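You operate a simulated robot arm through the tools that you are given. There is no shell and no other tool. Be economical: measure what you need, move in short steps, check, and stop when the job is done.

Carry out the task below with a simulated robot arm. There is one attempt and no reset: what you move stays moved.

TASK
Break the white garlic bulb open in the clamp, free it and tray it.
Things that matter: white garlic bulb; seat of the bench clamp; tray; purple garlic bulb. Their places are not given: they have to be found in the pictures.

It is judged by the outcome, as a careful person would: the job done as asked, and still so three seconds after it is handed in. It fails if anything else is knocked over, pushed out of place, dropped, spilled or broken.

THE ROBOT
A 6-joint arm with a two-finger parallel gripper, fixed in place. Base frame: the origin is at the foot of the arm, x ahead of it, y to its left, z up; the work surface is at about z = 80. Lengths are in cm, angles in degrees, forces in N, time in s.
With the tool pointing down near the work surface it reaches from about 24 to 64 cm from the base axis. Its first joint turns from -66.0 to 66.0 degrees. Payload 2.7 kg.
Tool frame: the origin (TCP) lies between the finger pads and is the grasp point; the fingertips stand 2.3 cm ahead of it; z points along the fingers, y is the line along which they close. The gripper opens to 9.4 cm. The fingers are 3.8 cm wide and 1 cm thick; the gripper's body (5.4 by 9.6 cm) begins 3.9 cm behind the TCP.
Orientation is told as [roll, pitch, yaw] about the base's x, y, z axes, in that order, counted from this pose: with the fingers straight down and closing along the base's y, the tool's x points along the base's -x, its y along +y and its z along -z.

THE INTERFACE
- The arm moves only by the tool send_rows. Its argument "series" is a list of rows, each an object (a shift or turn left out is 0, a gripper value left out holds the last) with "xyz": the shift along the base's x, y, z in cm, a list of three; "rotation": the turn, a rotation vector about the base's x, y, z in degrees, a list of three. In form: [{"xyz": [x, y, z], "rotation": [wx, wy, wz]}, ...]. A call has 1 to 10 rows; each row shifts and turns the commanded pose from where the row before left it. "hand" is the opening, from 0 (shut) to 1 (fully open), set as the call begins (left out, the last holds). A row lasts 0.2 s, in which the tool goes at most 5 cm and 8.6 degrees; a call with a longer step from one row to the next is refused whole, and so is a gripper value outside its range. A pose out of reach is approached as far as the arm can. The call stops where the force on the tool passes 40 N (or 10 N more than at its start, if that is more) or the arm is blocked; 0.2 s more then pass. The fingers move at their own pace (about 4.5 cm/s each) and stop on an object; they squeeze with about 23 N. The grip force told is the motor's: it shows also when the fingers shut on nothing. Time passes only in rows, and 0.2 s behind the last, so rows that do not move let the fingers close. It gives the time, the measured TCP pose, the force on the tool (base axes), the opening and the grip force at its end, in the units of the frame above (readings bear some noise), and new pictures: "views" is both (left out), scene, wrist or none.
- Cameras (640 x 400 px; columns grow to the right, rows downward): "scene" is fixed at [8.49, -43.68, 140.84]; the picture's right is [0.69, -0.72, 0.00], its down [-0.39, -0.37, -0.84] and it looks along [0.61, 0.58, -0.54] (base axes); focal length 365 px, centre (320, 200). "wrist" rides on the gripper at [-3.9, 0, -4.4] in the tool frame; the picture's right is [0.00, -1.00, 0.00], its down [0.97, 0.00, -0.24] and it looks along [0.24, 0.00, 0.97] (tool axes); focal length 218 px, centre (320, 200).
- probe_pixels(camera, pixels): for up to 12 pixels [column, row] of the newest picture of that camera ("zoom" is the newest enlarged one), the place [x, y, z] in the base frame of the surface seen there, good to about 0.2 cm. No time passes.
- enlarge(camera, box): a new picture of the part [left, top, right, bottom] of that camera's present view, enlarged. No time passes.
- finish_job(): hands the job in; it is judged then, once.

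Work in short steps. Measure before you move; look again where a grasp or a placing could have gone wrong, and mend it. You have 80 turns and 120 pictures in all, those below and enlarged ones among them. Open the gripper and draw the arm clear of the work before you hand the job in, unless the task says otherwise; then end with one line.

The tools are called after ">>>" by a JSON object that holds its "api" and its "payload". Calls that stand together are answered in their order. send_rows: Moves the arm, as the interface text tells. Its arguments: {"type":"object","properties":{"series":{"type":"array","items":{"type":"object","properties":{"xyz":{"type":"array","items":{"type":"number"}},"rotation":{"type":"array","items":{"type":"number"}}}}},"hand":{"type":"number"},"views":{"type":"string","enum":["both","scene","wrist","none"]}},"required":["series"]} The other tools are called the same way: probe_pixels (camera, pixels) gives the place of the surface under pixels of a picture; enlarge (camera, box) takes an enlarged picture of a part of a camera's view; finish_job () hands the job in.

At the start:

```text
t: 0.0
eef_pos: [32.77, 6.23, 119.43]
tool_rot: [0.0, 0.0, 0.0]
ft_force: [-0.5, -0.1, 0.4]
width: 9.4
finger_force: 0.1
```

scene: 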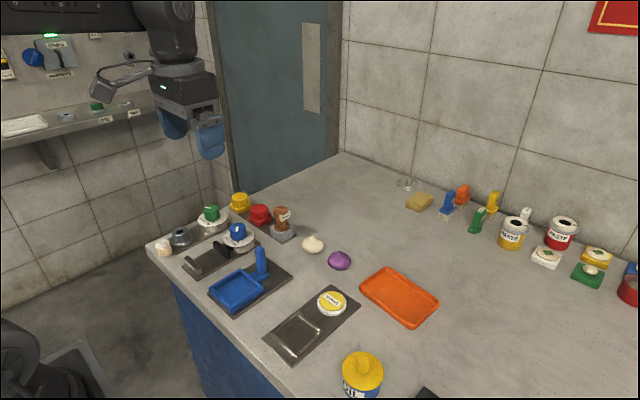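
wrist: 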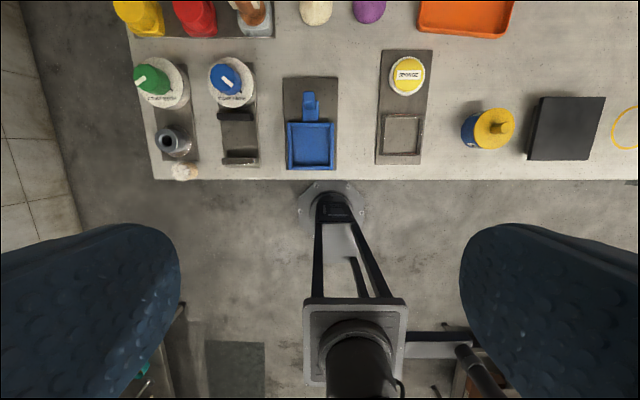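

The pictures show several bench devices at the left of the bench, and the white bulb at about (312,243) in the scene. I enlarge to make out which device is the clamp.

>>> {"api": "enlarge", "payload": {"camera": "scene", "box": [140, 180, 300, 280]}}

>>> {"api": "enlarge", "payload": {"camera": "scene", "box": [200, 220, 460, 382]}}

>>> {"api": "enlarge", "payload": {"camera": "wrist", "box": [120, 0, 440, 200]}}

```text
4.00 times, centred on (220, 230) of scene
```

zoom: 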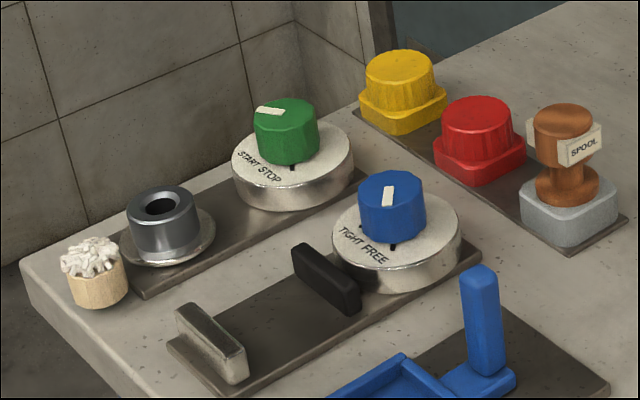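

```text
2.46 times, centred on (330, 301) of scene
```

zoom: 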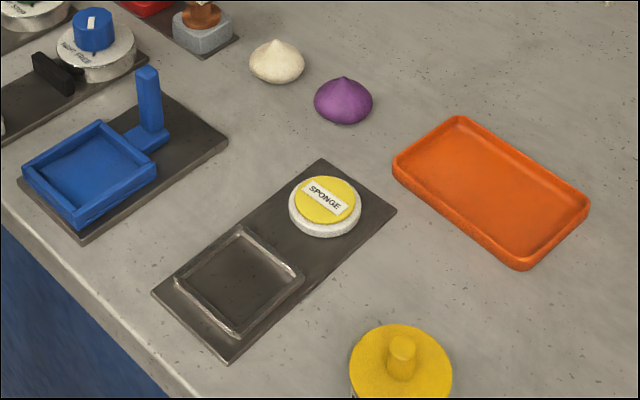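

```text
2.00 times, centred on (280, 100) of wrist
```

zoom: 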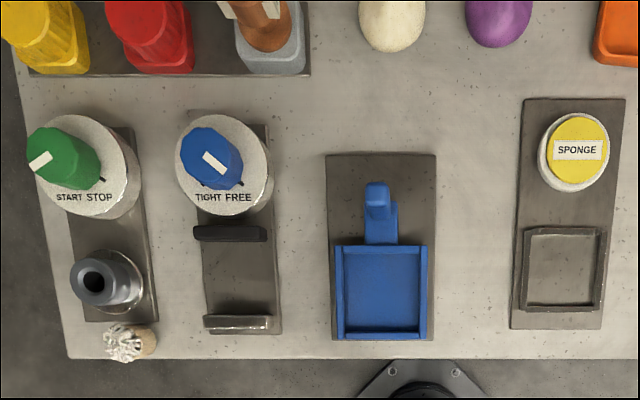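

The clamp is the plate with the silver and black jaws and the blue TIGHT/FREE knob. I measure the pieces.

>>> {"api": "probe_pixels", "payload": {"camera": "zoom", "pixels": [[195, 233], [262, 234], [207, 322], [268, 324], [238, 280], [205, 155], [224, 172], [180, 150], [240, 150], [268, 170], [220, 210], [275, 330]]}}

>>> {"api": "probe_pixels", "payload": {"camera": "scene", "pixels": [[312, 238], [312, 250], [302, 245], [322, 246], [340, 255], [398, 296], [370, 285], [430, 310], [238, 227], [238, 231], [226, 245], [382, 268]]}}

>>> {"api": "enlarge", "payload": {"camera": "scene", "box": [176, 210, 272, 270]}}

```text
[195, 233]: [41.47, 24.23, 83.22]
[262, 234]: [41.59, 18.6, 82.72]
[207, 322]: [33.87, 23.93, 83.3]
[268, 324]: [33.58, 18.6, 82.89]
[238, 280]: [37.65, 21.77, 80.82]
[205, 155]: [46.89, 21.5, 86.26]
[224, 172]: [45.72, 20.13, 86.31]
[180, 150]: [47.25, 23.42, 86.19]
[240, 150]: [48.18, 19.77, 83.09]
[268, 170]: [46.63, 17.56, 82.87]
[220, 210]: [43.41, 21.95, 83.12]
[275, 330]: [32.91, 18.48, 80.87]
```

```text
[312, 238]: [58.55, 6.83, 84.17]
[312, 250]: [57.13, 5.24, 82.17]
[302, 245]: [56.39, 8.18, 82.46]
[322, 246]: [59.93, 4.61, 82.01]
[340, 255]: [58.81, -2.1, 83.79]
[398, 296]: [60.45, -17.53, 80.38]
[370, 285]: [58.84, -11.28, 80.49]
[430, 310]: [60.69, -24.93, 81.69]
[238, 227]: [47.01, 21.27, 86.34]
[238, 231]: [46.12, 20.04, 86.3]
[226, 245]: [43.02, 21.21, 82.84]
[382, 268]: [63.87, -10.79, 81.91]
```

```text
6.67 times, centred on (224, 240) of scene
```

zoom: 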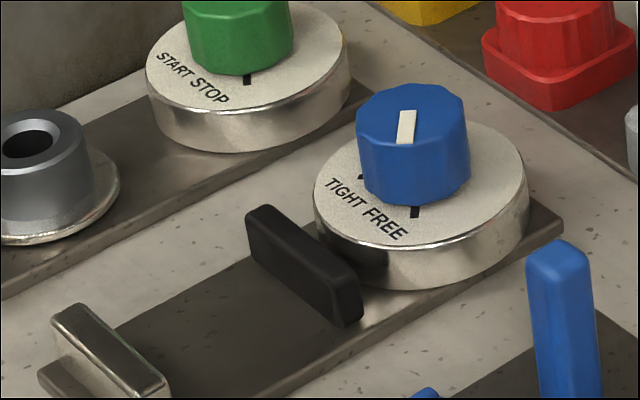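

>>> {"api": "probe_pixels", "payload": {"camera": "zoom", "pixels": [[415, 212], [361, 177], [408, 112], [405, 141], [360, 110], [466, 115], [395, 88], [410, 150], [555, 250], [265, 225], [345, 290], [100, 330]]}}

>>> {"api": "probe_pixels", "payload": {"camera": "scene", "pixels": [[260, 250], [262, 272], [283, 210], [260, 207], [212, 207], [361, 292], [402, 322], [434, 300], [387, 270], [265, 276], [236, 285]]}}

>>> {"api": "enlarge", "payload": {"camera": "scene", "box": [280, 220, 376, 280]}}

```text
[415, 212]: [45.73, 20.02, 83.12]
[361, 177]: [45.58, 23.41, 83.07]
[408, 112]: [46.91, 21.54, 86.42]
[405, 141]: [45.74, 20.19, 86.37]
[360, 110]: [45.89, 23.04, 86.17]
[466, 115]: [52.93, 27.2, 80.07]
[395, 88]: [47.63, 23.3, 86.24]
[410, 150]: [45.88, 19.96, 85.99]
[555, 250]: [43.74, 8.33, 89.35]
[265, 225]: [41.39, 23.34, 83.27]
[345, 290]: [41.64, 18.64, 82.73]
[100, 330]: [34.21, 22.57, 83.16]
```

```text
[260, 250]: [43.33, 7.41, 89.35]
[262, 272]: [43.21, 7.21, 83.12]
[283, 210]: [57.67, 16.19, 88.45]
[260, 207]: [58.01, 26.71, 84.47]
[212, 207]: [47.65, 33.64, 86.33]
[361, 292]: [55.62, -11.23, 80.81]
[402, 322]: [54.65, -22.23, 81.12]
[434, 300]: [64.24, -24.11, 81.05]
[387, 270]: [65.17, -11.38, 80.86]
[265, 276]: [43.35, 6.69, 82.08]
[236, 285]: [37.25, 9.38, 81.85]
```

```text
6.67 times, centred on (328, 250) of scene
```

zoom: 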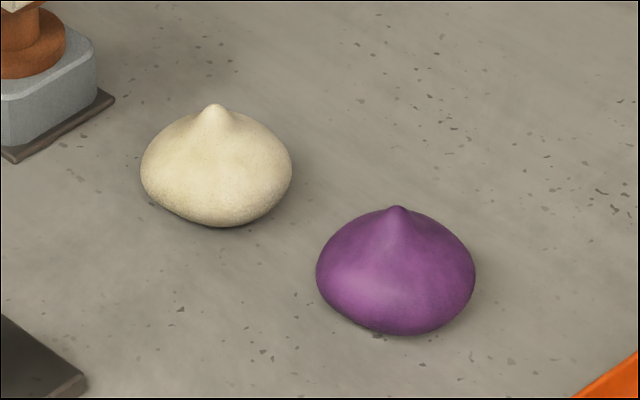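

>>> {"api": "probe_pixels", "payload": {"camera": "zoom", "pixels": [[213, 108], [145, 175], [288, 175], [210, 222], [397, 210], [320, 270], [470, 275], [215, 150]]}}

>>> {"api": "send_rows", "payload": {"series": [{"xyz": [5, 0, 0]}, {"xyz": [5, 0, -1]}, {"xyz": [5, 0, -2]}, {"xyz": [3, 0, -4]}, {"xyz": [3, 0, -4]}, {"xyz": [2, 0, -4]}, {"xyz": [0, 0, -3]}], "hand": 0.75}}

```text
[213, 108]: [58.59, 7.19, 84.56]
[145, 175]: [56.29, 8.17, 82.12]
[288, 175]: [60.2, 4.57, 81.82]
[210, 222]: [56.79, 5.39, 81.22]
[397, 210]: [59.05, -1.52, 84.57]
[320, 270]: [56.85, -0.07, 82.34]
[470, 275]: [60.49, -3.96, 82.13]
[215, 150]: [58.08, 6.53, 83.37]
```

```text
refused: row 2 steps farther than a row can; nothing moved
```

The bulb's tip is at about (58.5, 7.0), radius about 2.6. A step was too long, so I resend it shorter to get above the bulb.

>>> {"api": "send_rows", "payload": {"series": [{"xyz": [4, 0, 0]}, {"xyz": [4, 0, -2]}, {"xyz": [4, 0, -2.5]}, {"xyz": [4, 0, -2.5]}, {"xyz": [4, 0, -2.5]}, {"xyz": [4, 0.3, -2.5]}, {"xyz": [1.7, 0.3, -4]}, {"xyz": [0, 0, -4]}, {"xyz": [0, 0, -4]}], "hand": 0.75}}

```text
t: 2.0
eef_pos: [58.53, 6.63, 95.43]
tool_rot: [0.1, -0.1, 0.0]
ft_force: [-0.3, 0.6, -0.3]
width: 7.05
finger_force: 0.0
```

scene: 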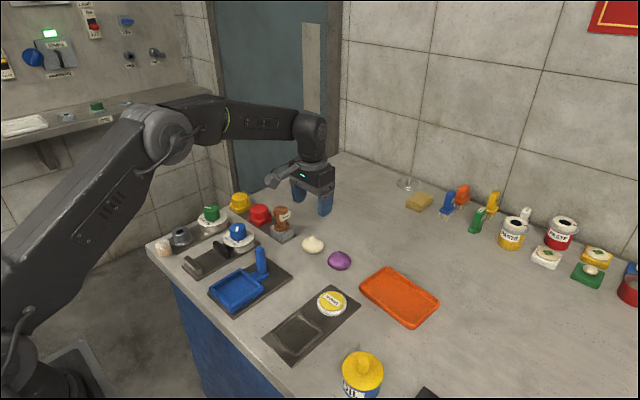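
wrist: 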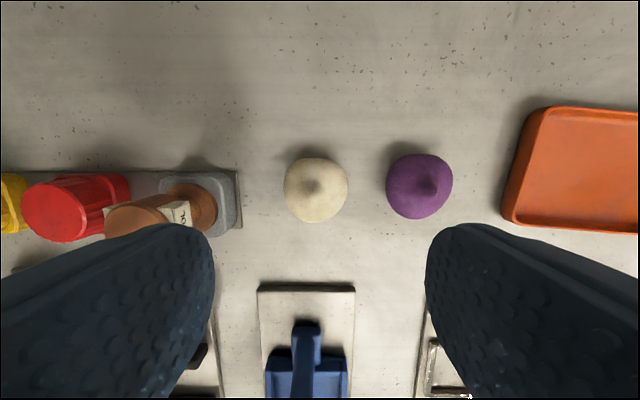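

>>> {"api": "probe_pixels", "payload": {"camera": "wrist", "pixels": [[287, 188], [345, 188], [316, 160], [316, 220], [313, 186], [390, 186], [210, 205]]}}

```text
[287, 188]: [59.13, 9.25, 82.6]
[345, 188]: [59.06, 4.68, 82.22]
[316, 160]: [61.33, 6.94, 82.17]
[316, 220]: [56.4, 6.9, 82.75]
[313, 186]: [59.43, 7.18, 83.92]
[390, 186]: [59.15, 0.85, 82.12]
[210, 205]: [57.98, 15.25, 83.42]
```

The bulb centre is at about (58.8, 6.95). I go down there with open fingers, clear of the purple bulb (edge y 0.85).

>>> {"api": "send_rows", "payload": {"series": [{"xyz": [0.3, 0.3, -3.5]}, {"xyz": [0, 0, -4]}, {"xyz": [0, 0, -3]}, {"xyz": [0, 0, -2]}]}}

>>> {"api": "send_rows", "payload": {"series": [{"xyz": [0, 0, 0]}, {"xyz": [0, 0, 0]}, {"xyz": [0, 0, 0]}], "hand": 0}}

```text
t: 3.0
eef_pos: [58.62, 7.19, 82.93]
tool_rot: [0.0, 0.1, 0.1]
ft_force: [-0.3, -0.2, 0.1]
width: 7.05
finger_force: 0.1
```

scene: 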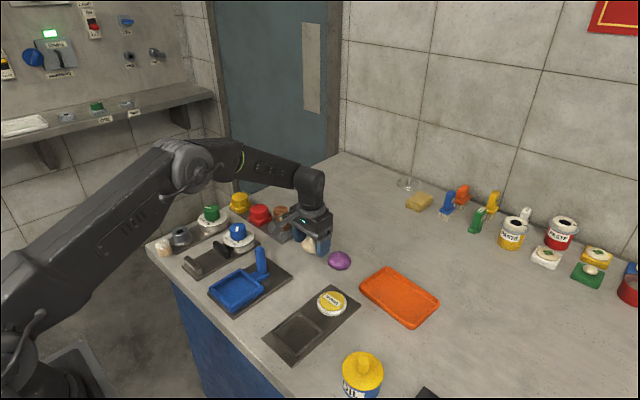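
wrist: 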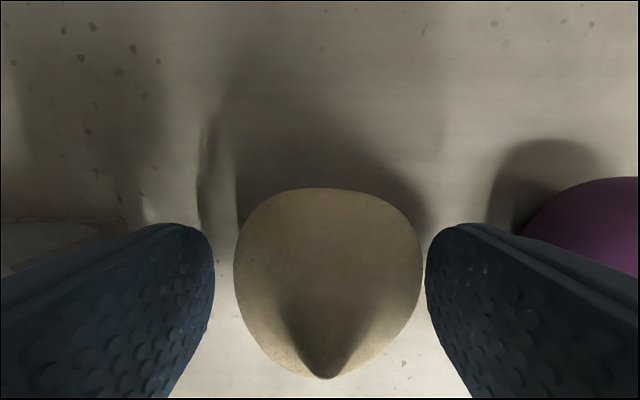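

```text
t: 3.8
eef_pos: [58.69, 7.17, 83.02]
tool_rot: [-0.1, 0.0, -0.1]
ft_force: [-0.5, 0.1, 0.0]
width: 5.52
finger_force: 23.2
```

scene: 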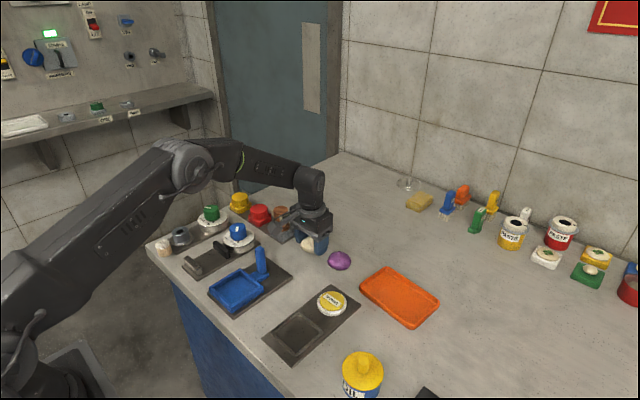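
wrist: 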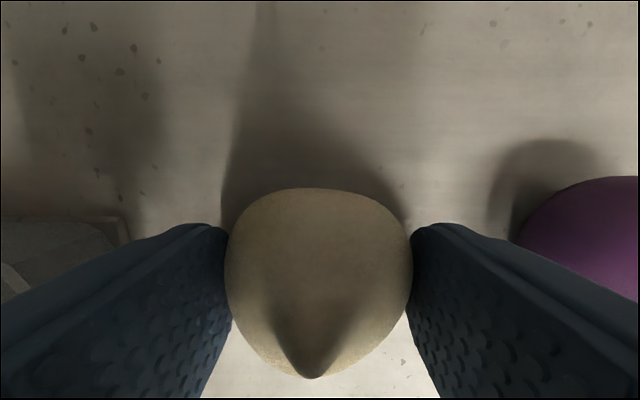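

Held: width 5.52. I lift it and carry it to just above the clamp seat (about 37.7, 21.4).

>>> {"api": "send_rows", "payload": {"series": [{"xyz": [0, 0, 3]}, {"xyz": [0, 0, 4]}, {"xyz": [0, 0, 4]}, {"xyz": [-3, 2, 2]}, {"xyz": [-3.5, 2.5, 0]}, {"xyz": [-3.5, 2.5, 0]}, {"xyz": [-3.5, 2.5, 0]}, {"xyz": [-3.5, 2.5, 0]}, {"xyz": [-2.5, 2.2, 0]}, {"xyz": [-1.5, 0, 0]}]}}

>>> {"api": "probe_pixels", "payload": {"camera": "wrist", "pixels": [[320, 192], [320, 330], [320, 375]]}}

```text
t: 6.0
eef_pos: [37.58, 21.31, 95.83]
tool_rot: [0.0, 0.0, 0.0]
ft_force: [-0.5, 0.0, -1.7]
width: 5.52
finger_force: 23.3
```

scene: 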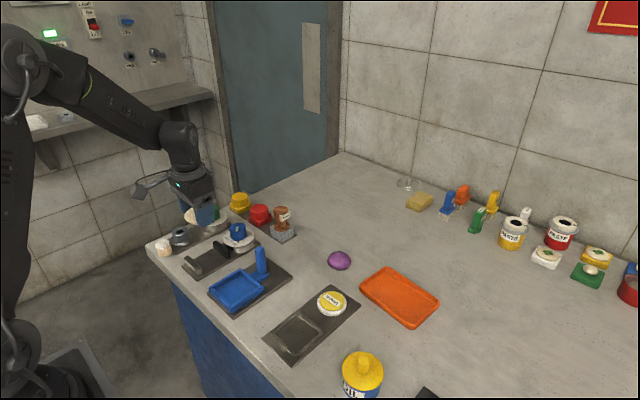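
wrist: 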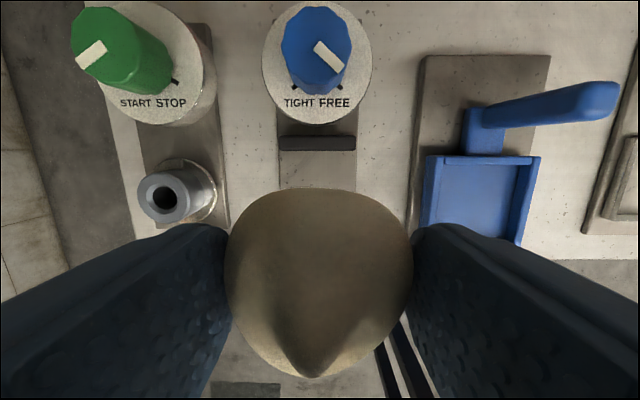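

```text
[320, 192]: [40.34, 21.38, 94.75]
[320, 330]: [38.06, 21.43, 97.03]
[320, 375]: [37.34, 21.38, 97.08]
```

>>> {"api": "probe_pixels", "payload": {"camera": "wrist", "pixels": [[300, 138], [300, 149], [340, 149], [282, 143], [354, 143], [300, 153]]}}

>>> {"api": "enlarge", "payload": {"camera": "scene", "box": [160, 220, 256, 280]}}

```text
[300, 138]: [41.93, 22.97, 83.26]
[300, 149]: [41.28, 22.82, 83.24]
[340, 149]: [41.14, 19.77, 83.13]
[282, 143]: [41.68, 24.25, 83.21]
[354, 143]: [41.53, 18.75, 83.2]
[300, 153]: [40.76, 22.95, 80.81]
```

```text
6.67 times, centred on (208, 250) of scene
```

zoom: 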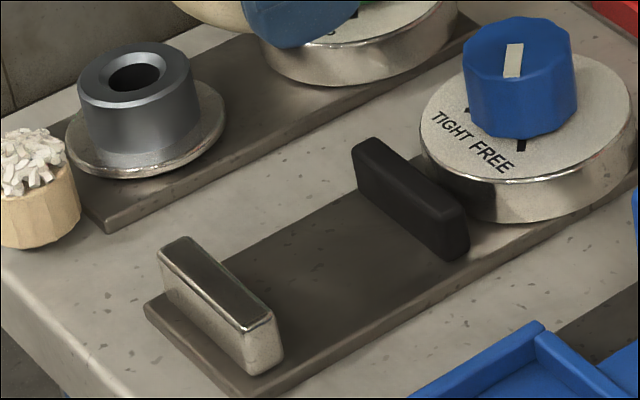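

>>> {"api": "probe_pixels", "payload": {"camera": "zoom", "pixels": [[190, 241], [205, 270], [225, 300], [215, 265], [255, 310], [240, 325], [270, 330], [287, 350], [365, 195], [440, 252]]}}

```text
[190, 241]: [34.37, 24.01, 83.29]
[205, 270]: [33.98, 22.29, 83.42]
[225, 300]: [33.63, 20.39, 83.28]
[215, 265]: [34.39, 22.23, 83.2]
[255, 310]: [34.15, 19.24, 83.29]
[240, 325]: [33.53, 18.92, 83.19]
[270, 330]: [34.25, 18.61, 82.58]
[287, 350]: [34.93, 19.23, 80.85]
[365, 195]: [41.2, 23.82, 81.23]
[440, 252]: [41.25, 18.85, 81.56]
```

The seat gap runs x 34.5 to 41.1, centre (37.8, 21.5). I lower the bulb into it.

>>> {"api": "send_rows", "payload": {"series": [{"xyz": [0.2, 0.18, -3]}, {"xyz": [0, 0, -4]}, {"xyz": [0, 0, -3]}, {"xyz": [0, 0, -1.5]}, {"xyz": [0, 0, -0.4]}]}}

>>> {"api": "probe_pixels", "payload": {"camera": "wrist", "pixels": [[165, 230], [205, 215]]}}

```text
t: 7.2
eef_pos: [37.97, 21.53, 83.92]
tool_rot: [0.0, 0.0, 0.0]
ft_force: [-0.2, -0.4, -0.4]
width: 5.54
finger_force: 23.1
```

scene: 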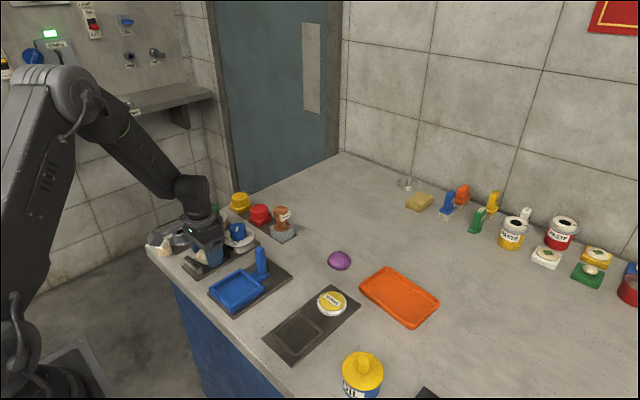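
wrist: 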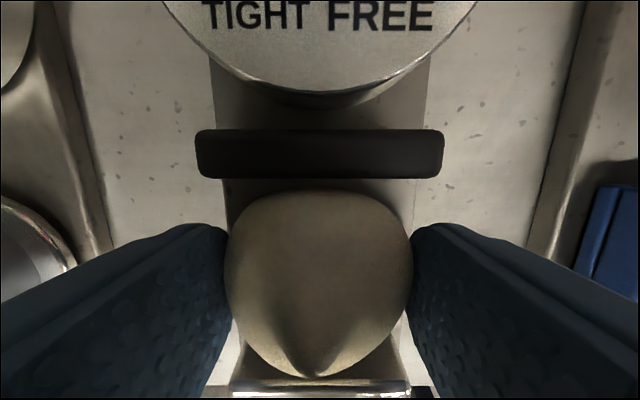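

```text
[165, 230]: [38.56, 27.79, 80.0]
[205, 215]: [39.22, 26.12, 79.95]
```

The force reads about zero, so the bulb rests in the seat. I open a little and rise straight up.

>>> {"api": "send_rows", "payload": {"series": [{}, {}], "hand": 0.72, "views": "none"}}

>>> {"api": "send_rows", "payload": {"series": [{"xyz": [0, 0, 2]}, {"xyz": [0, 0, 3]}, {"xyz": [0, 0, 4]}, {"xyz": [0, 0, 4]}]}}

```text
t: 7.8
eef_pos: [37.91, 21.52, 83.97]
tool_rot: [-0.1, 0.0, 0.0]
ft_force: [-0.7, 0.5, 0.7]
width: 6.78
finger_force: 0.1
```

```text
t: 8.8
eef_pos: [37.78, 21.52, 97.08]
tool_rot: [0.1, 0.0, 0.1]
ft_force: [0.4, 0.1, 0.2]
width: 6.76
finger_force: 0.0
```

scene: 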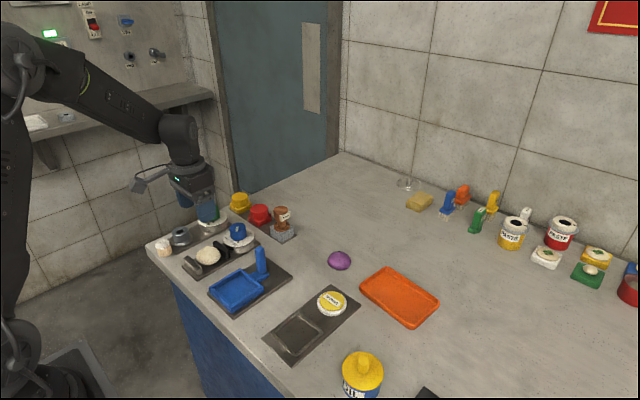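
wrist: 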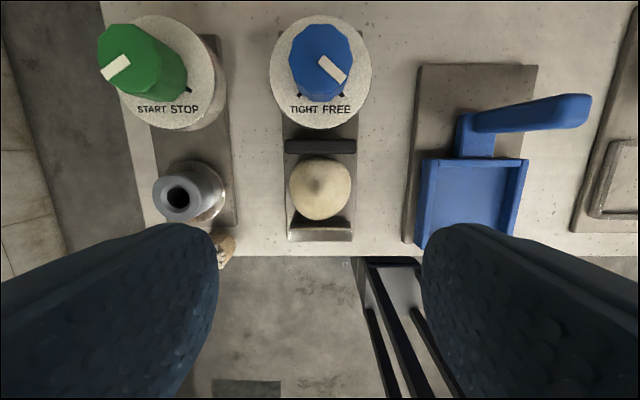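

The bulb sits between the jaws. Next I measure the knob for grasping.

>>> {"api": "probe_pixels", "payload": {"camera": "wrist", "pixels": [[290, 55], [350, 55], [318, 27], [318, 78], [324, 62], [342, 77], [354, 93], [299, 95], [273, 70], [370, 70], [320, 125], [318, 188]]}}

>>> {"api": "enlarge", "payload": {"camera": "wrist", "box": [260, 0, 388, 80]}}

```text
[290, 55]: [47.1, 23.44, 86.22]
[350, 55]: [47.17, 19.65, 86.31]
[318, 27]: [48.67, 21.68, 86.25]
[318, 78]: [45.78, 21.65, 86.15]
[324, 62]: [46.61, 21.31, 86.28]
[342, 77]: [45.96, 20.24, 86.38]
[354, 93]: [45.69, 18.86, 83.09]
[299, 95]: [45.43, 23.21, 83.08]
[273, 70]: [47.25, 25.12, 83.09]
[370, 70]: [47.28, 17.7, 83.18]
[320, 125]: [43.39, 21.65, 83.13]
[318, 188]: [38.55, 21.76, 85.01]
```

```text
5.00 times, centred on (324, 40) of wrist
```

zoom: 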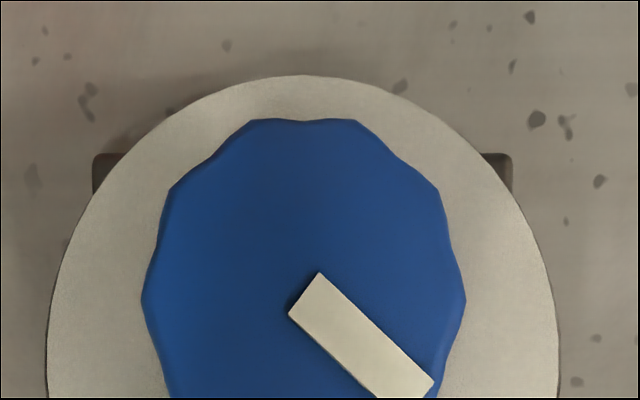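

The knob centre is at about (47.15, 21.5), top 86.3, dial face 83.1. I move above it with yaw +45, then go down.

>>> {"api": "send_rows", "payload": {"series": [{"xyz": [2, 0, 0], "rotation": [0, 0, 8]}, {"xyz": [2, 0, 0], "rotation": [0, 0, 8]}, {"xyz": [2, 0, 0], "rotation": [0, 0, 8]}, {"xyz": [2, 0, 0], "rotation": [0, 0, 8]}, {"xyz": [1.35, 0, 0], "rotation": [0, 0, 8]}, {"xyz": [0, 0, -2], "rotation": [0, 0, 5]}, {"xyz": [0, 0, -3]}]}}

```text
t: 10.4
eef_pos: [47.48, 21.57, 91.88]
tool_rot: [0.1, 0.0, 45.1]
ft_force: [0.0, -0.6, 0.3]
width: 6.78
finger_force: 0.2
```

scene: 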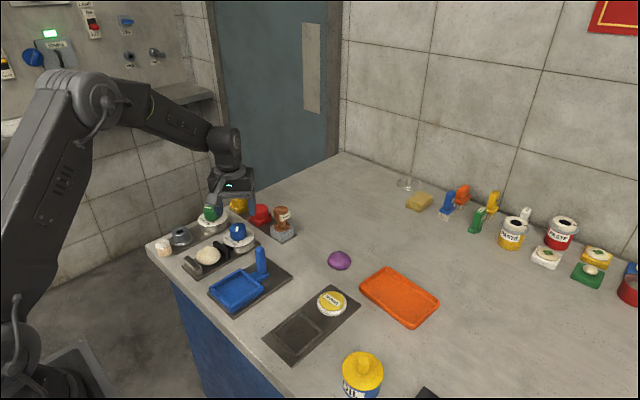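
wrist: 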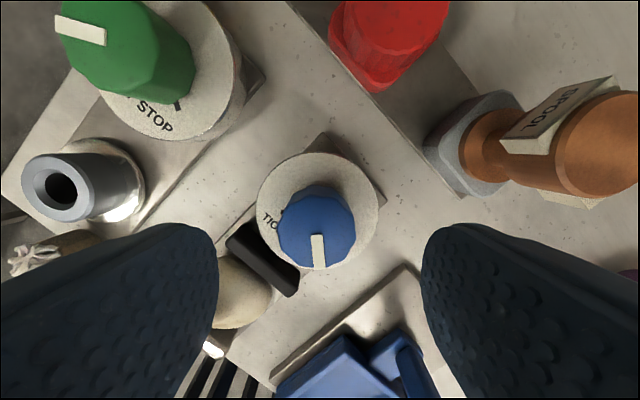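

>>> {"api": "send_rows", "payload": {"series": [{"xyz": [-0.2, 0, -2.5]}, {"xyz": [0, 0, -2.5]}, {"xyz": [0, 0, -1.1]}]}}

>>> {"api": "send_rows", "payload": {"series": [{}, {}, {}, {}], "hand": 0}}

```text
t: 11.2
eef_pos: [46.98, 21.64, 86.02]
tool_rot: [0.0, 0.0, 44.9]
ft_force: [0.3, -0.2, 0.3]
width: 6.75
finger_force: 0.2
```

scene: 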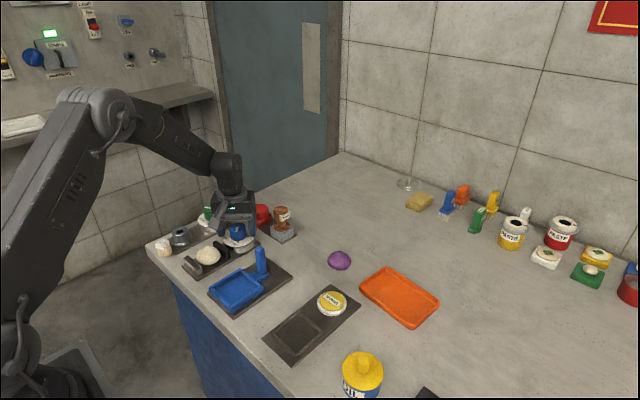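
wrist: 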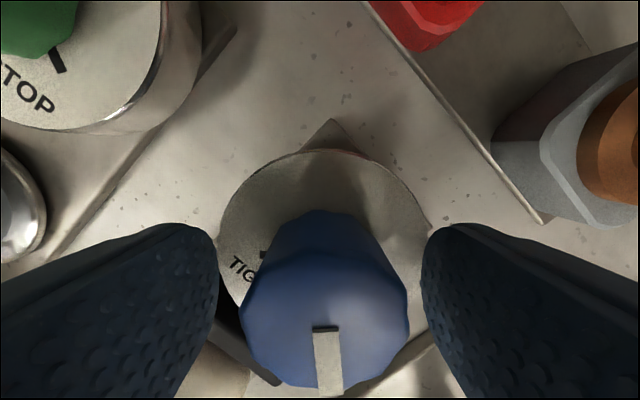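

```text
t: 12.2
eef_pos: [47.18, 21.67, 85.92]
tool_rot: [0.0, 0.1, 45.0]
ft_force: [9.9, -9.0, -6.3]
width: 3.95
finger_force: 45.3
```

scene: 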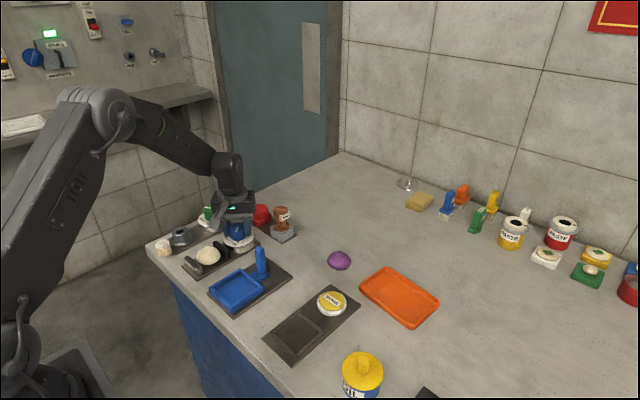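
wrist: 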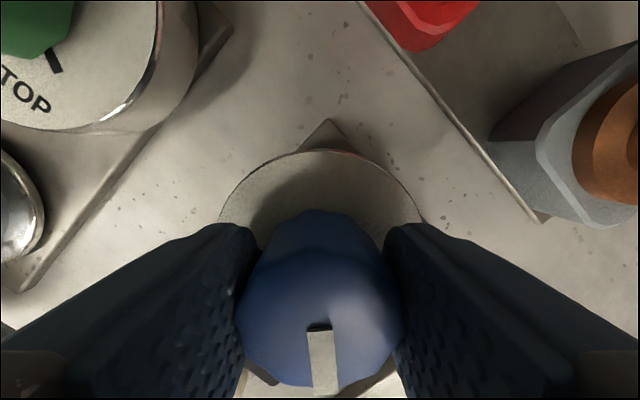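

The knob is gripped (3.95 wide) with a side force of about 13 N, so I shift slightly to follow it and start turning toward TIGHT (clockwise).

>>> {"api": "send_rows", "payload": {"series": [{"xyz": [0.1, -0.1, 0]}, {"rotation": [0, 0, -6]}, {"rotation": [0, 0, -8]}, {"rotation": [0, 0, -8]}, {"rotation": [0, 0, -8]}], "views": "wrist"}}

```text
t: 13.4
eef_pos: [47.2, 21.51, 85.91]
tool_rot: [-0.1, -0.1, 14.9]
ft_force: [-3.2, -2.6, 11.3]
width: 3.93
finger_force: 44.7
```

wrist: 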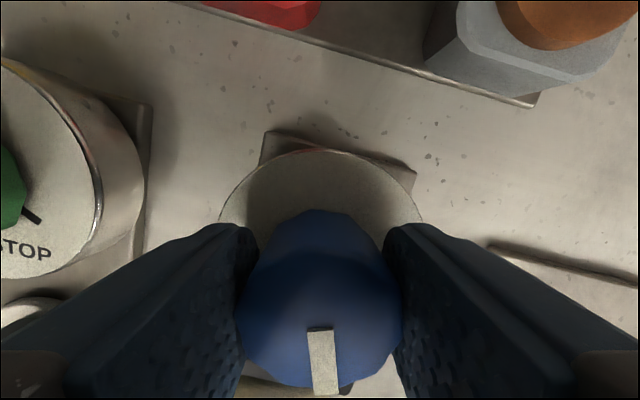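

The knob turns with the hand. I go on to about -45 in all.

>>> {"api": "send_rows", "payload": {"series": [{"rotation": [0, 0, -8]}, {"rotation": [0, 0, -8]}, {"rotation": [0, 0, -8]}, {"rotation": [0, 0, -8]}, {"rotation": [0, 0, -8]}, {"rotation": [0, 0, -8]}, {"rotation": [0, 0, -8]}, {"rotation": [0, 0, -4]}]}}

>>> {"api": "enlarge", "payload": {"camera": "scene", "box": [176, 210, 272, 270]}}

```text
t: 14.9
eef_pos: [47.15, 21.26, 86.02]
tool_rot: [-0.2, 0.1, -37.2]
ft_force: [-8.8, -4.6, 7.4]
width: 3.97
finger_force: 45.0
stopped in row 7: the force on the tool passed its limit (the readings are from after the stop); the commanded pose is now the measured one
```

scene: 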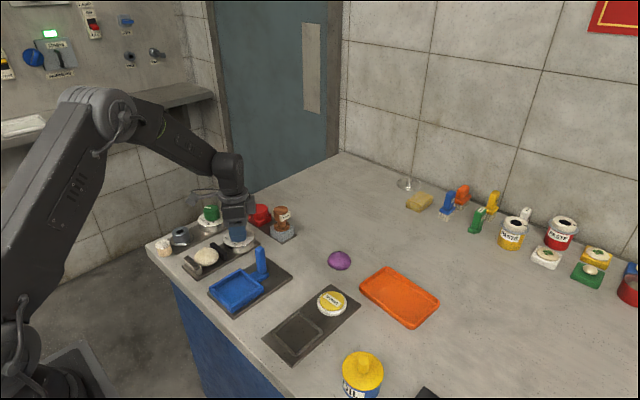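
wrist: 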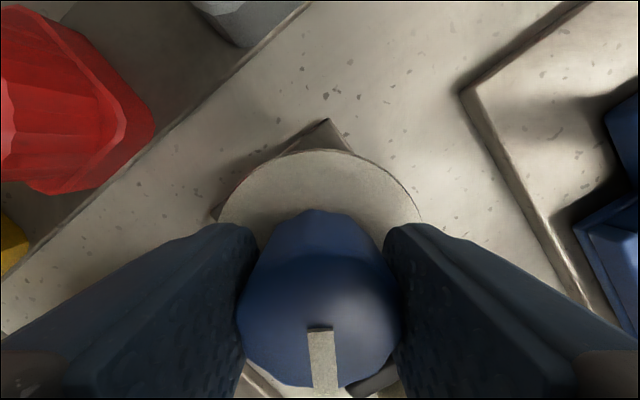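

```text
6.67 times, centred on (224, 240) of scene
```

zoom: 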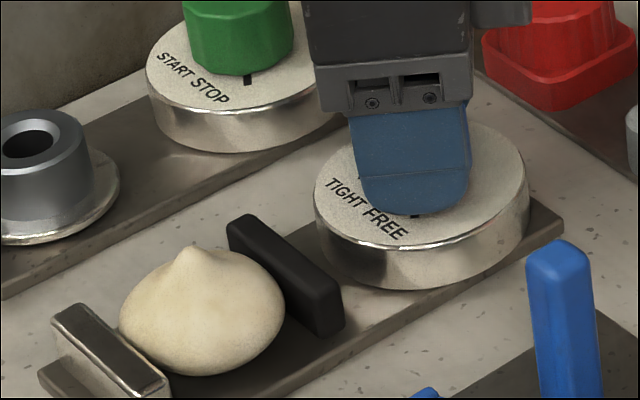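

The black jaw has come in but the bulb is not open yet. I recentre slightly and keep turning.

>>> {"api": "send_rows", "payload": {"series": [{"xyz": [0, 0.2, 0]}, {"rotation": [0, 0, -4]}, {"rotation": [0, 0, -4]}, {"rotation": [0, 0, -3]}]}}

>>> {"api": "enlarge", "payload": {"camera": "scene", "box": [176, 210, 272, 270]}}

```text
t: 15.9
eef_pos: [47.18, 21.4, 86.01]
tool_rot: [-0.4, -0.1, -48.2]
ft_force: [-15.6, -31.6, 18.6]
width: 3.96
finger_force: 45.5
```

scene: 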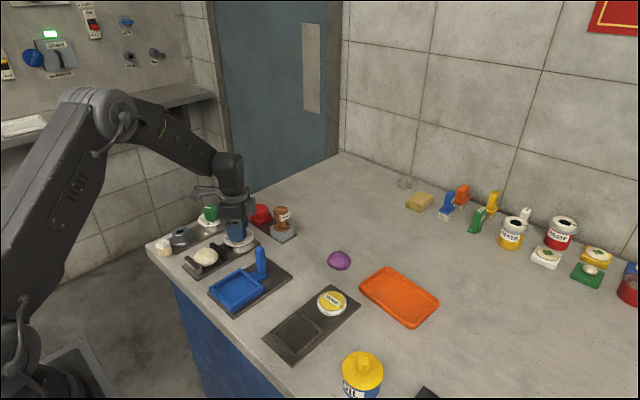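
wrist: 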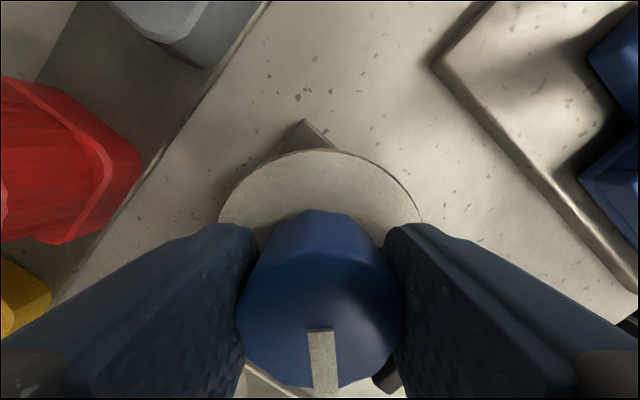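

```text
6.67 times, centred on (224, 240) of scene
```

zoom: 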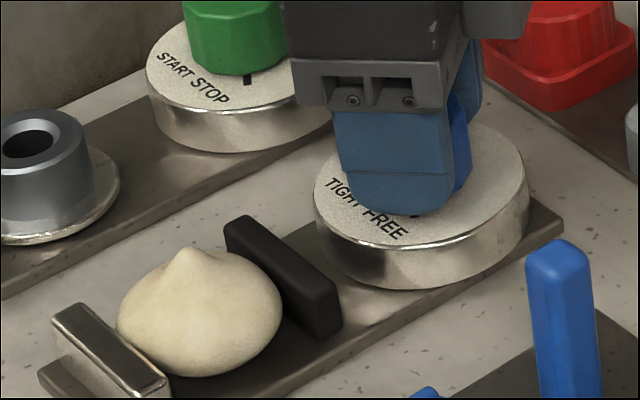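

>>> {"api": "send_rows", "payload": {"series": [{"xyz": [0, -0.15, 0]}, {"rotation": [0, 0, -3]}, {"rotation": [0, 0, -3]}], "views": "scene"}}

>>> {"api": "enlarge", "payload": {"camera": "scene", "box": [176, 210, 272, 270]}}

>>> {"api": "probe_pixels", "payload": {"camera": "zoom", "pixels": [[250, 222], [330, 295], [125, 305], [170, 360]]}}

```text
t: 16.8
eef_pos: [47.11, 21.39, 86.08]
tool_rot: [-0.3, 0.0, -54.1]
ft_force: [-12.1, -26.1, 18.7]
width: 4.0
finger_force: 45.7
```

scene: 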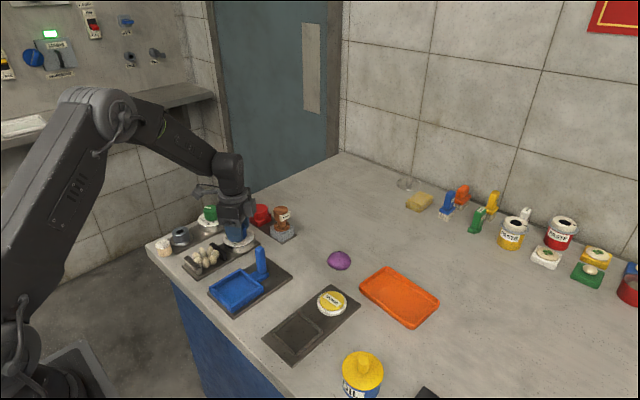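

```text
6.67 times, centred on (224, 240) of scene
```

zoom: 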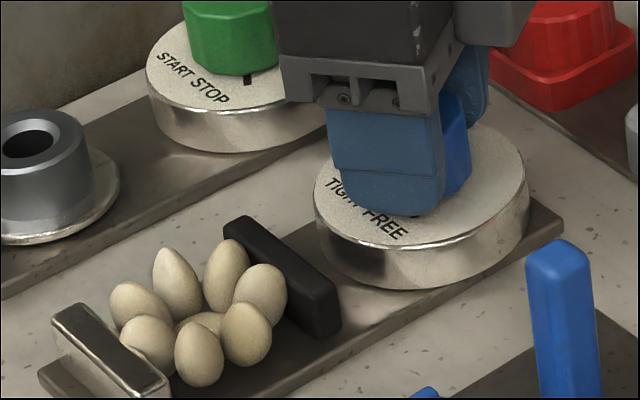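

```text
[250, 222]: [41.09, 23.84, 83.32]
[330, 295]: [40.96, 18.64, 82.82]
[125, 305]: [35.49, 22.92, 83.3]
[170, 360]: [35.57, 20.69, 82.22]
```

The bulb has burst open into a cluster of cloves. I turn the knob back to FREE (counter-clockwise about 99 degrees).

>>> {"api": "send_rows", "payload": {"series": [{"rotation": [0, 0, 8]}, {"rotation": [0, 0, 8]}, {"rotation": [0, 0, 8]}, {"rotation": [0, 0, 8]}, {"rotation": [0, 0, 8]}, {"rotation": [0, 0, 8]}], "views": "none"}}

>>> {"api": "send_rows", "payload": {"series": [{"rotation": [0, 0, 8]}, {"rotation": [0, 0, 8]}, {"rotation": [0, 0, 8]}, {"rotation": [0, 0, 8]}, {"rotation": [0, 0, 8]}, {"rotation": [0, 0, 8]}, {"rotation": [0, 0, 2]}]}}

>>> {"api": "enlarge", "payload": {"camera": "scene", "box": [176, 210, 272, 270]}}

```text
t: 18.1
eef_pos: [47.24, 21.58, 85.95]
tool_rot: [-0.1, 0.1, -5.9]
ft_force: [-9.1, -16.4, 22.1]
width: 3.93
finger_force: 44.8
```

```text
t: 19.8
eef_pos: [47.16, 21.64, 85.97]
tool_rot: [-0.1, -0.1, 44.1]
ft_force: [-11.4, 3.8, 12.9]
width: 3.95
finger_force: 45.2
```

scene: 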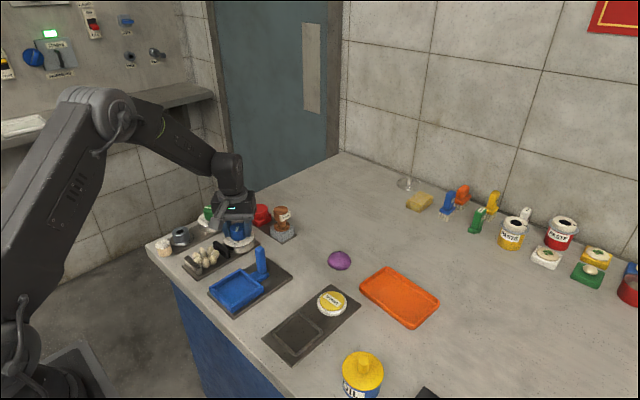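
wrist: 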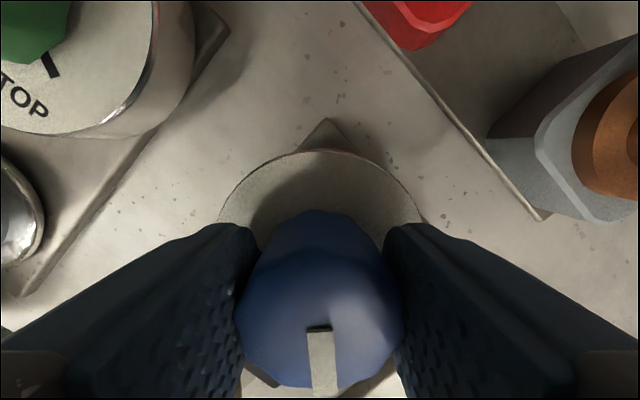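

```text
6.67 times, centred on (224, 240) of scene
```

zoom: 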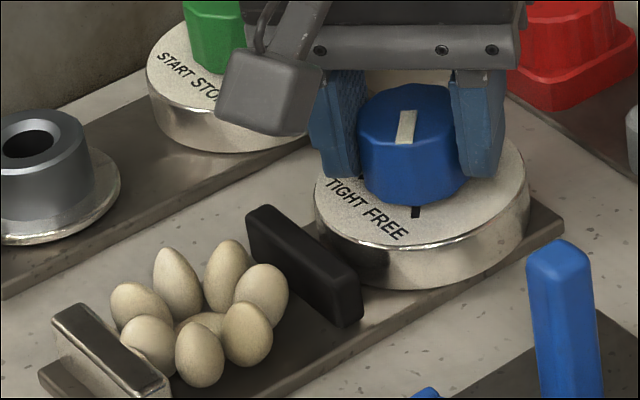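

The knob points at FREE again and the jaw has drawn back. I release, rise and return above the seat with yaw 0.

>>> {"api": "send_rows", "payload": {"series": [{}, {}, {}, {"xyz": [0, 0, 2]}, {"xyz": [0, 0, 4]}, {"xyz": [0, 0, 4]}, {"xyz": [0, 0, 2]}], "hand": 0.72, "views": "none"}}

>>> {"api": "send_rows", "payload": {"series": [{"xyz": [-2, 0, 0], "rotation": [0, 0, -8]}, {"xyz": [-2, 0, 0], "rotation": [0, 0, -8]}, {"xyz": [-2, 0, 0], "rotation": [0, 0, -8]}, {"xyz": [-2, 0, 0], "rotation": [0, 0, -8]}, {"xyz": [-1.4, 0, 0], "rotation": [0, 0, -8]}, {"rotation": [0, 0, -4.5]}]}}

>>> {"api": "enlarge", "payload": {"camera": "wrist", "box": [240, 80, 400, 260]}}

```text
t: 21.4
eef_pos: [47.17, 21.38, 98.06]
tool_rot: [-0.1, 0.0, 43.9]
ft_force: [0.1, -0.3, -0.4]
width: 6.76
finger_force: 0.0
```

```text
t: 22.8
eef_pos: [37.8, 21.51, 97.93]
tool_rot: [-0.2, -0.1, -0.7]
ft_force: [0.5, 0.1, -0.2]
width: 6.78
finger_force: 0.0
```

scene: 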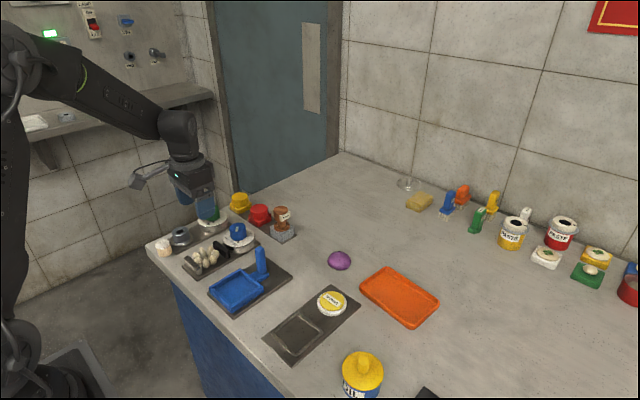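
wrist: 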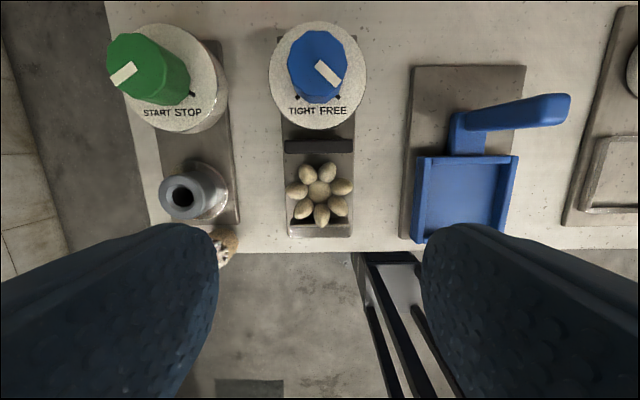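

```text
2.22 times, centred on (320, 170) of wrist
```

zoom: 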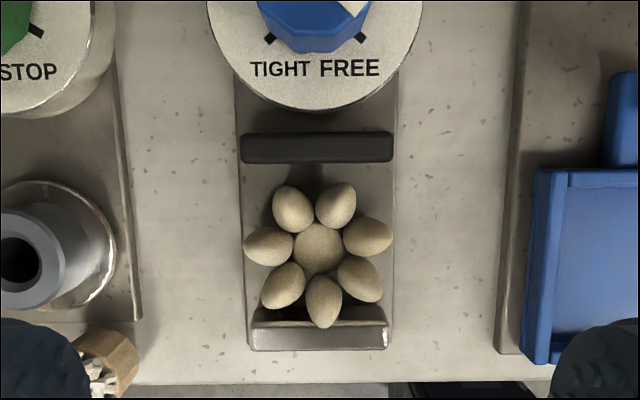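

>>> {"api": "probe_pixels", "payload": {"camera": "zoom", "pixels": [[247, 246], [390, 238], [319, 248], [268, 245], [368, 238], [293, 208], [336, 203], [284, 285], [323, 300], [360, 279], [323, 326]]}}

>>> {"api": "probe_pixels", "payload": {"camera": "wrist", "pixels": [[222, 190], [240, 200], [187, 170], [207, 180], [235, 235]]}}

```text
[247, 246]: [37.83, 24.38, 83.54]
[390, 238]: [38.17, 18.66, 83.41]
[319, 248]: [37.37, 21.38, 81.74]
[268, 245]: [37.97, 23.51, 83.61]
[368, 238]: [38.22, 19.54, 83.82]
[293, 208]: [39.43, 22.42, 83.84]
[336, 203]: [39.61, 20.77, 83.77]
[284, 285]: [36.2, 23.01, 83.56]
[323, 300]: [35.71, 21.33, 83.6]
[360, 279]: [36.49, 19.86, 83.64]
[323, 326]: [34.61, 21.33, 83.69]
```

```text
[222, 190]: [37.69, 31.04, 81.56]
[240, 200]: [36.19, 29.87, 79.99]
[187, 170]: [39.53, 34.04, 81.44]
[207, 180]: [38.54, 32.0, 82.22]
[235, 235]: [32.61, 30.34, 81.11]
```

The cloves span y 18.65 to 24.4 (centre 21.5) and tops z 83.8. I open a bit more, go down at (37.85, 21.5) and close.

>>> {"api": "send_rows", "payload": {"series": [{"xyz": [0, 0, -3], "rotation": [0, 0, 0.6]}, {"xyz": [0, 0, -4]}, {"xyz": [0, 0, -4]}, {"xyz": [0, 0, -2]}, {"xyz": [0, 0, -1.2]}], "hand": 0.83, "views": "wrist"}}

```text
t: 23.9
eef_pos: [37.9, 21.17, 83.82]
tool_rot: [0.0, 0.0, 0.0]
ft_force: [-1.0, 0.9, -0.1]
width: 7.8
finger_force: 0.1
```

wrist: 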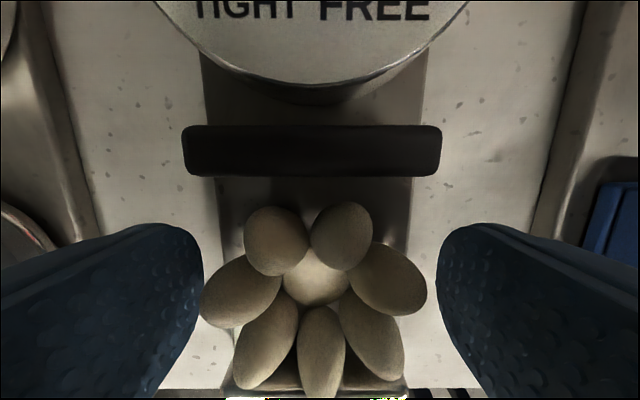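

>>> {"api": "send_rows", "payload": {"series": [{"xyz": [0, 0.25, 0]}, {}], "views": "none"}}

>>> {"api": "send_rows", "payload": {"series": [{}, {}, {}, {}], "hand": 0, "views": "wrist"}}

```text
t: 24.6
eef_pos: [37.91, 21.57, 83.88]
tool_rot: [-0.1, 0.0, 0.0]
ft_force: [0.0, -0.5, -0.9]
width: 7.78
finger_force: 0.1
```

```text
t: 25.6
eef_pos: [37.99, 21.55, 83.87]
tool_rot: [-0.1, 0.0, 0.0]
ft_force: [0.3, -0.6, -0.4]
width: 5.53
finger_force: 23.1
```

wrist: 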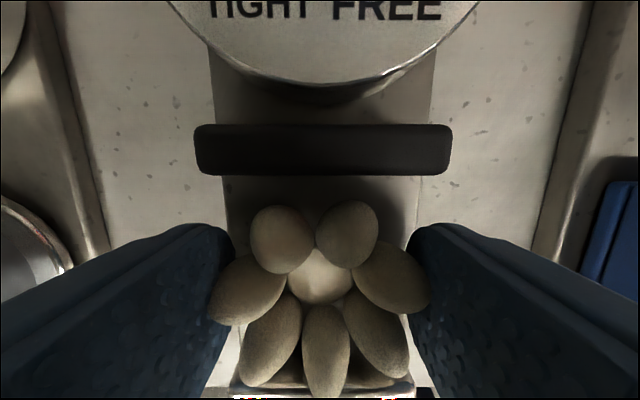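

The grip closed at 5.53. I lift and check that the whole cluster comes along.

>>> {"api": "send_rows", "payload": {"series": [{"xyz": [0, 0, 1]}, {"xyz": [0, 0, 2]}, {"xyz": [0, 0, 4]}, {"xyz": [0, 0, 4]}, {"xyz": [0, 0, 3]}]}}

>>> {"api": "enlarge", "payload": {"camera": "scene", "box": [144, 170, 304, 270]}}

```text
t: 26.8
eef_pos: [37.95, 21.75, 97.7]
tool_rot: [-0.1, 0.0, 0.0]
ft_force: [0.0, 0.1, -1.0]
width: 5.53
finger_force: 22.7
```

scene: 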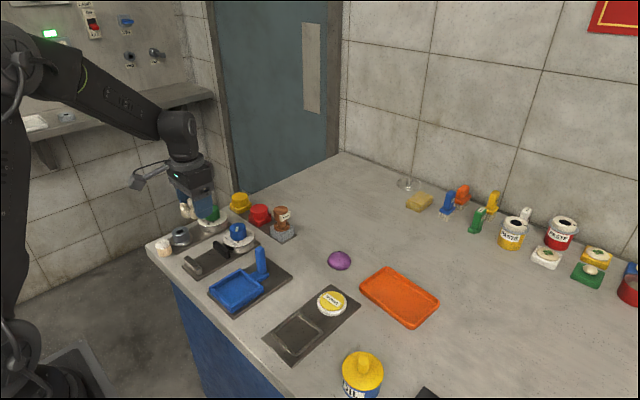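
wrist: 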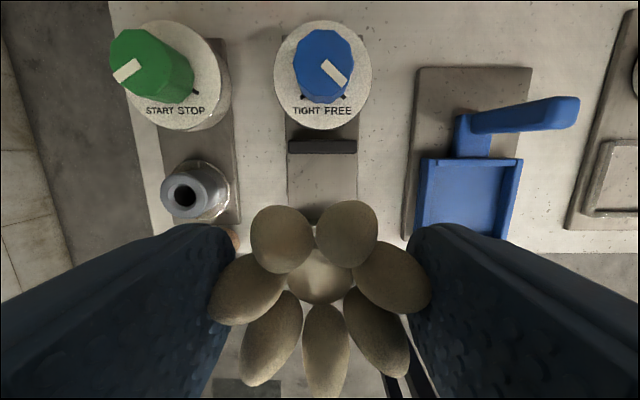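

```text
4.00 times, centred on (224, 220) of scene
```

zoom: 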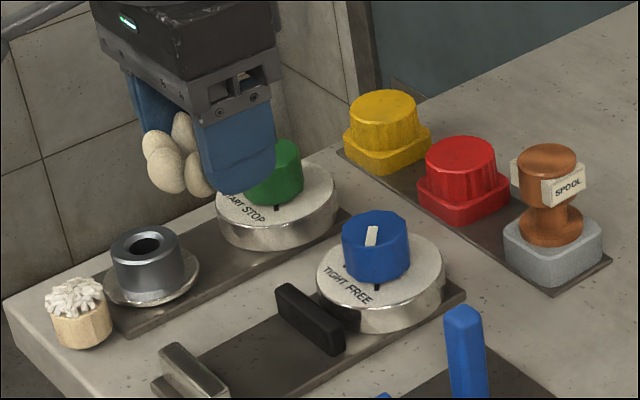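

The seat is empty and the whole cluster is held. I carry it across at height to above the tray (about 59, -17).

>>> {"api": "send_rows", "payload": {"series": [{"xyz": [2.1, -3.9, 0]}, {"xyz": [2.1, -3.9, 0]}, {"xyz": [2.1, -3.9, 0]}, {"xyz": [2.1, -3.9, 0]}, {"xyz": [2.1, -3.9, 0]}, {"xyz": [2.1, -3.9, 0]}, {"xyz": [2.1, -3.9, 0]}, {"xyz": [2.1, -3.9, 0]}, {"xyz": [2.1, -3.9, 0]}, {"xyz": [2.1, -3.8, 0]}]}}

>>> {"api": "probe_pixels", "payload": {"camera": "scene", "pixels": [[398, 296], [368, 292], [400, 318], [428, 300], [385, 273]]}}

```text
t: 28.9
eef_pos: [58.84, -17.35, 97.73]
tool_rot: [-0.1, 0.1, 0.1]
ft_force: [-0.5, -0.5, 0.7]
width: 5.51
finger_force: 23.3
```

scene: 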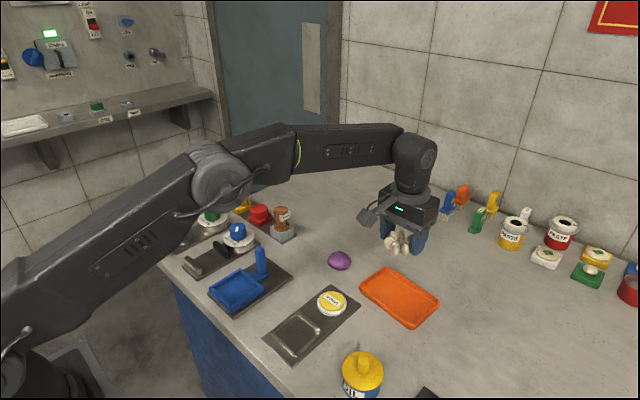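
wrist: 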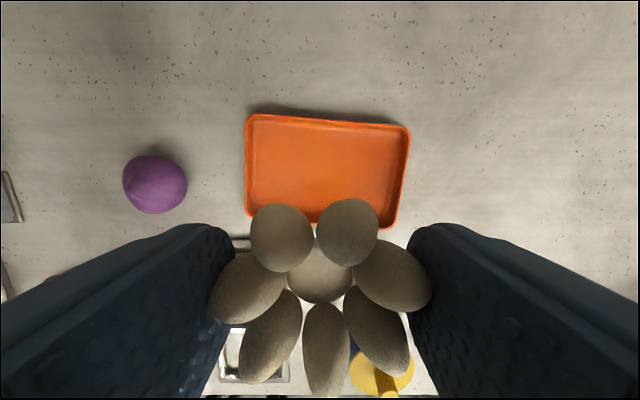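

```text
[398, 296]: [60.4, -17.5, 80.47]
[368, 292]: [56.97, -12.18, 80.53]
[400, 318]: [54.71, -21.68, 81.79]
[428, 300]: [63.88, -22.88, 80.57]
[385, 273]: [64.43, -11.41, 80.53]
```

The tray's centre is at about (60, -17.6). I go down there to just above the floor (80.5).

>>> {"api": "send_rows", "payload": {"series": [{"xyz": [0.7, -0.2, -3.5]}, {"xyz": [0, 0, -4]}, {"xyz": [0, 0, -4]}, {"xyz": [0, 0, -2]}, {"xyz": [0, 0, -0.7]}]}}

```text
t: 30.1
eef_pos: [59.59, -17.43, 83.45]
tool_rot: [-0.1, -0.1, 0.0]
ft_force: [-0.5, -0.4, -1.3]
width: 5.53
finger_force: 23.1
```

scene: 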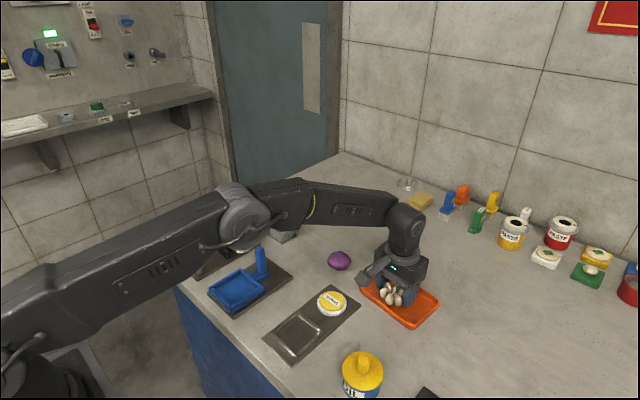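
wrist: 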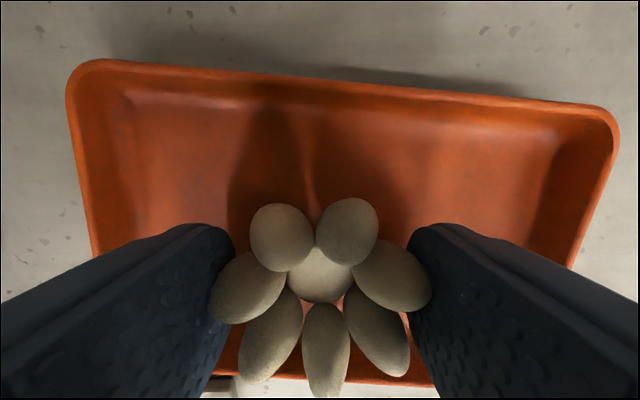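

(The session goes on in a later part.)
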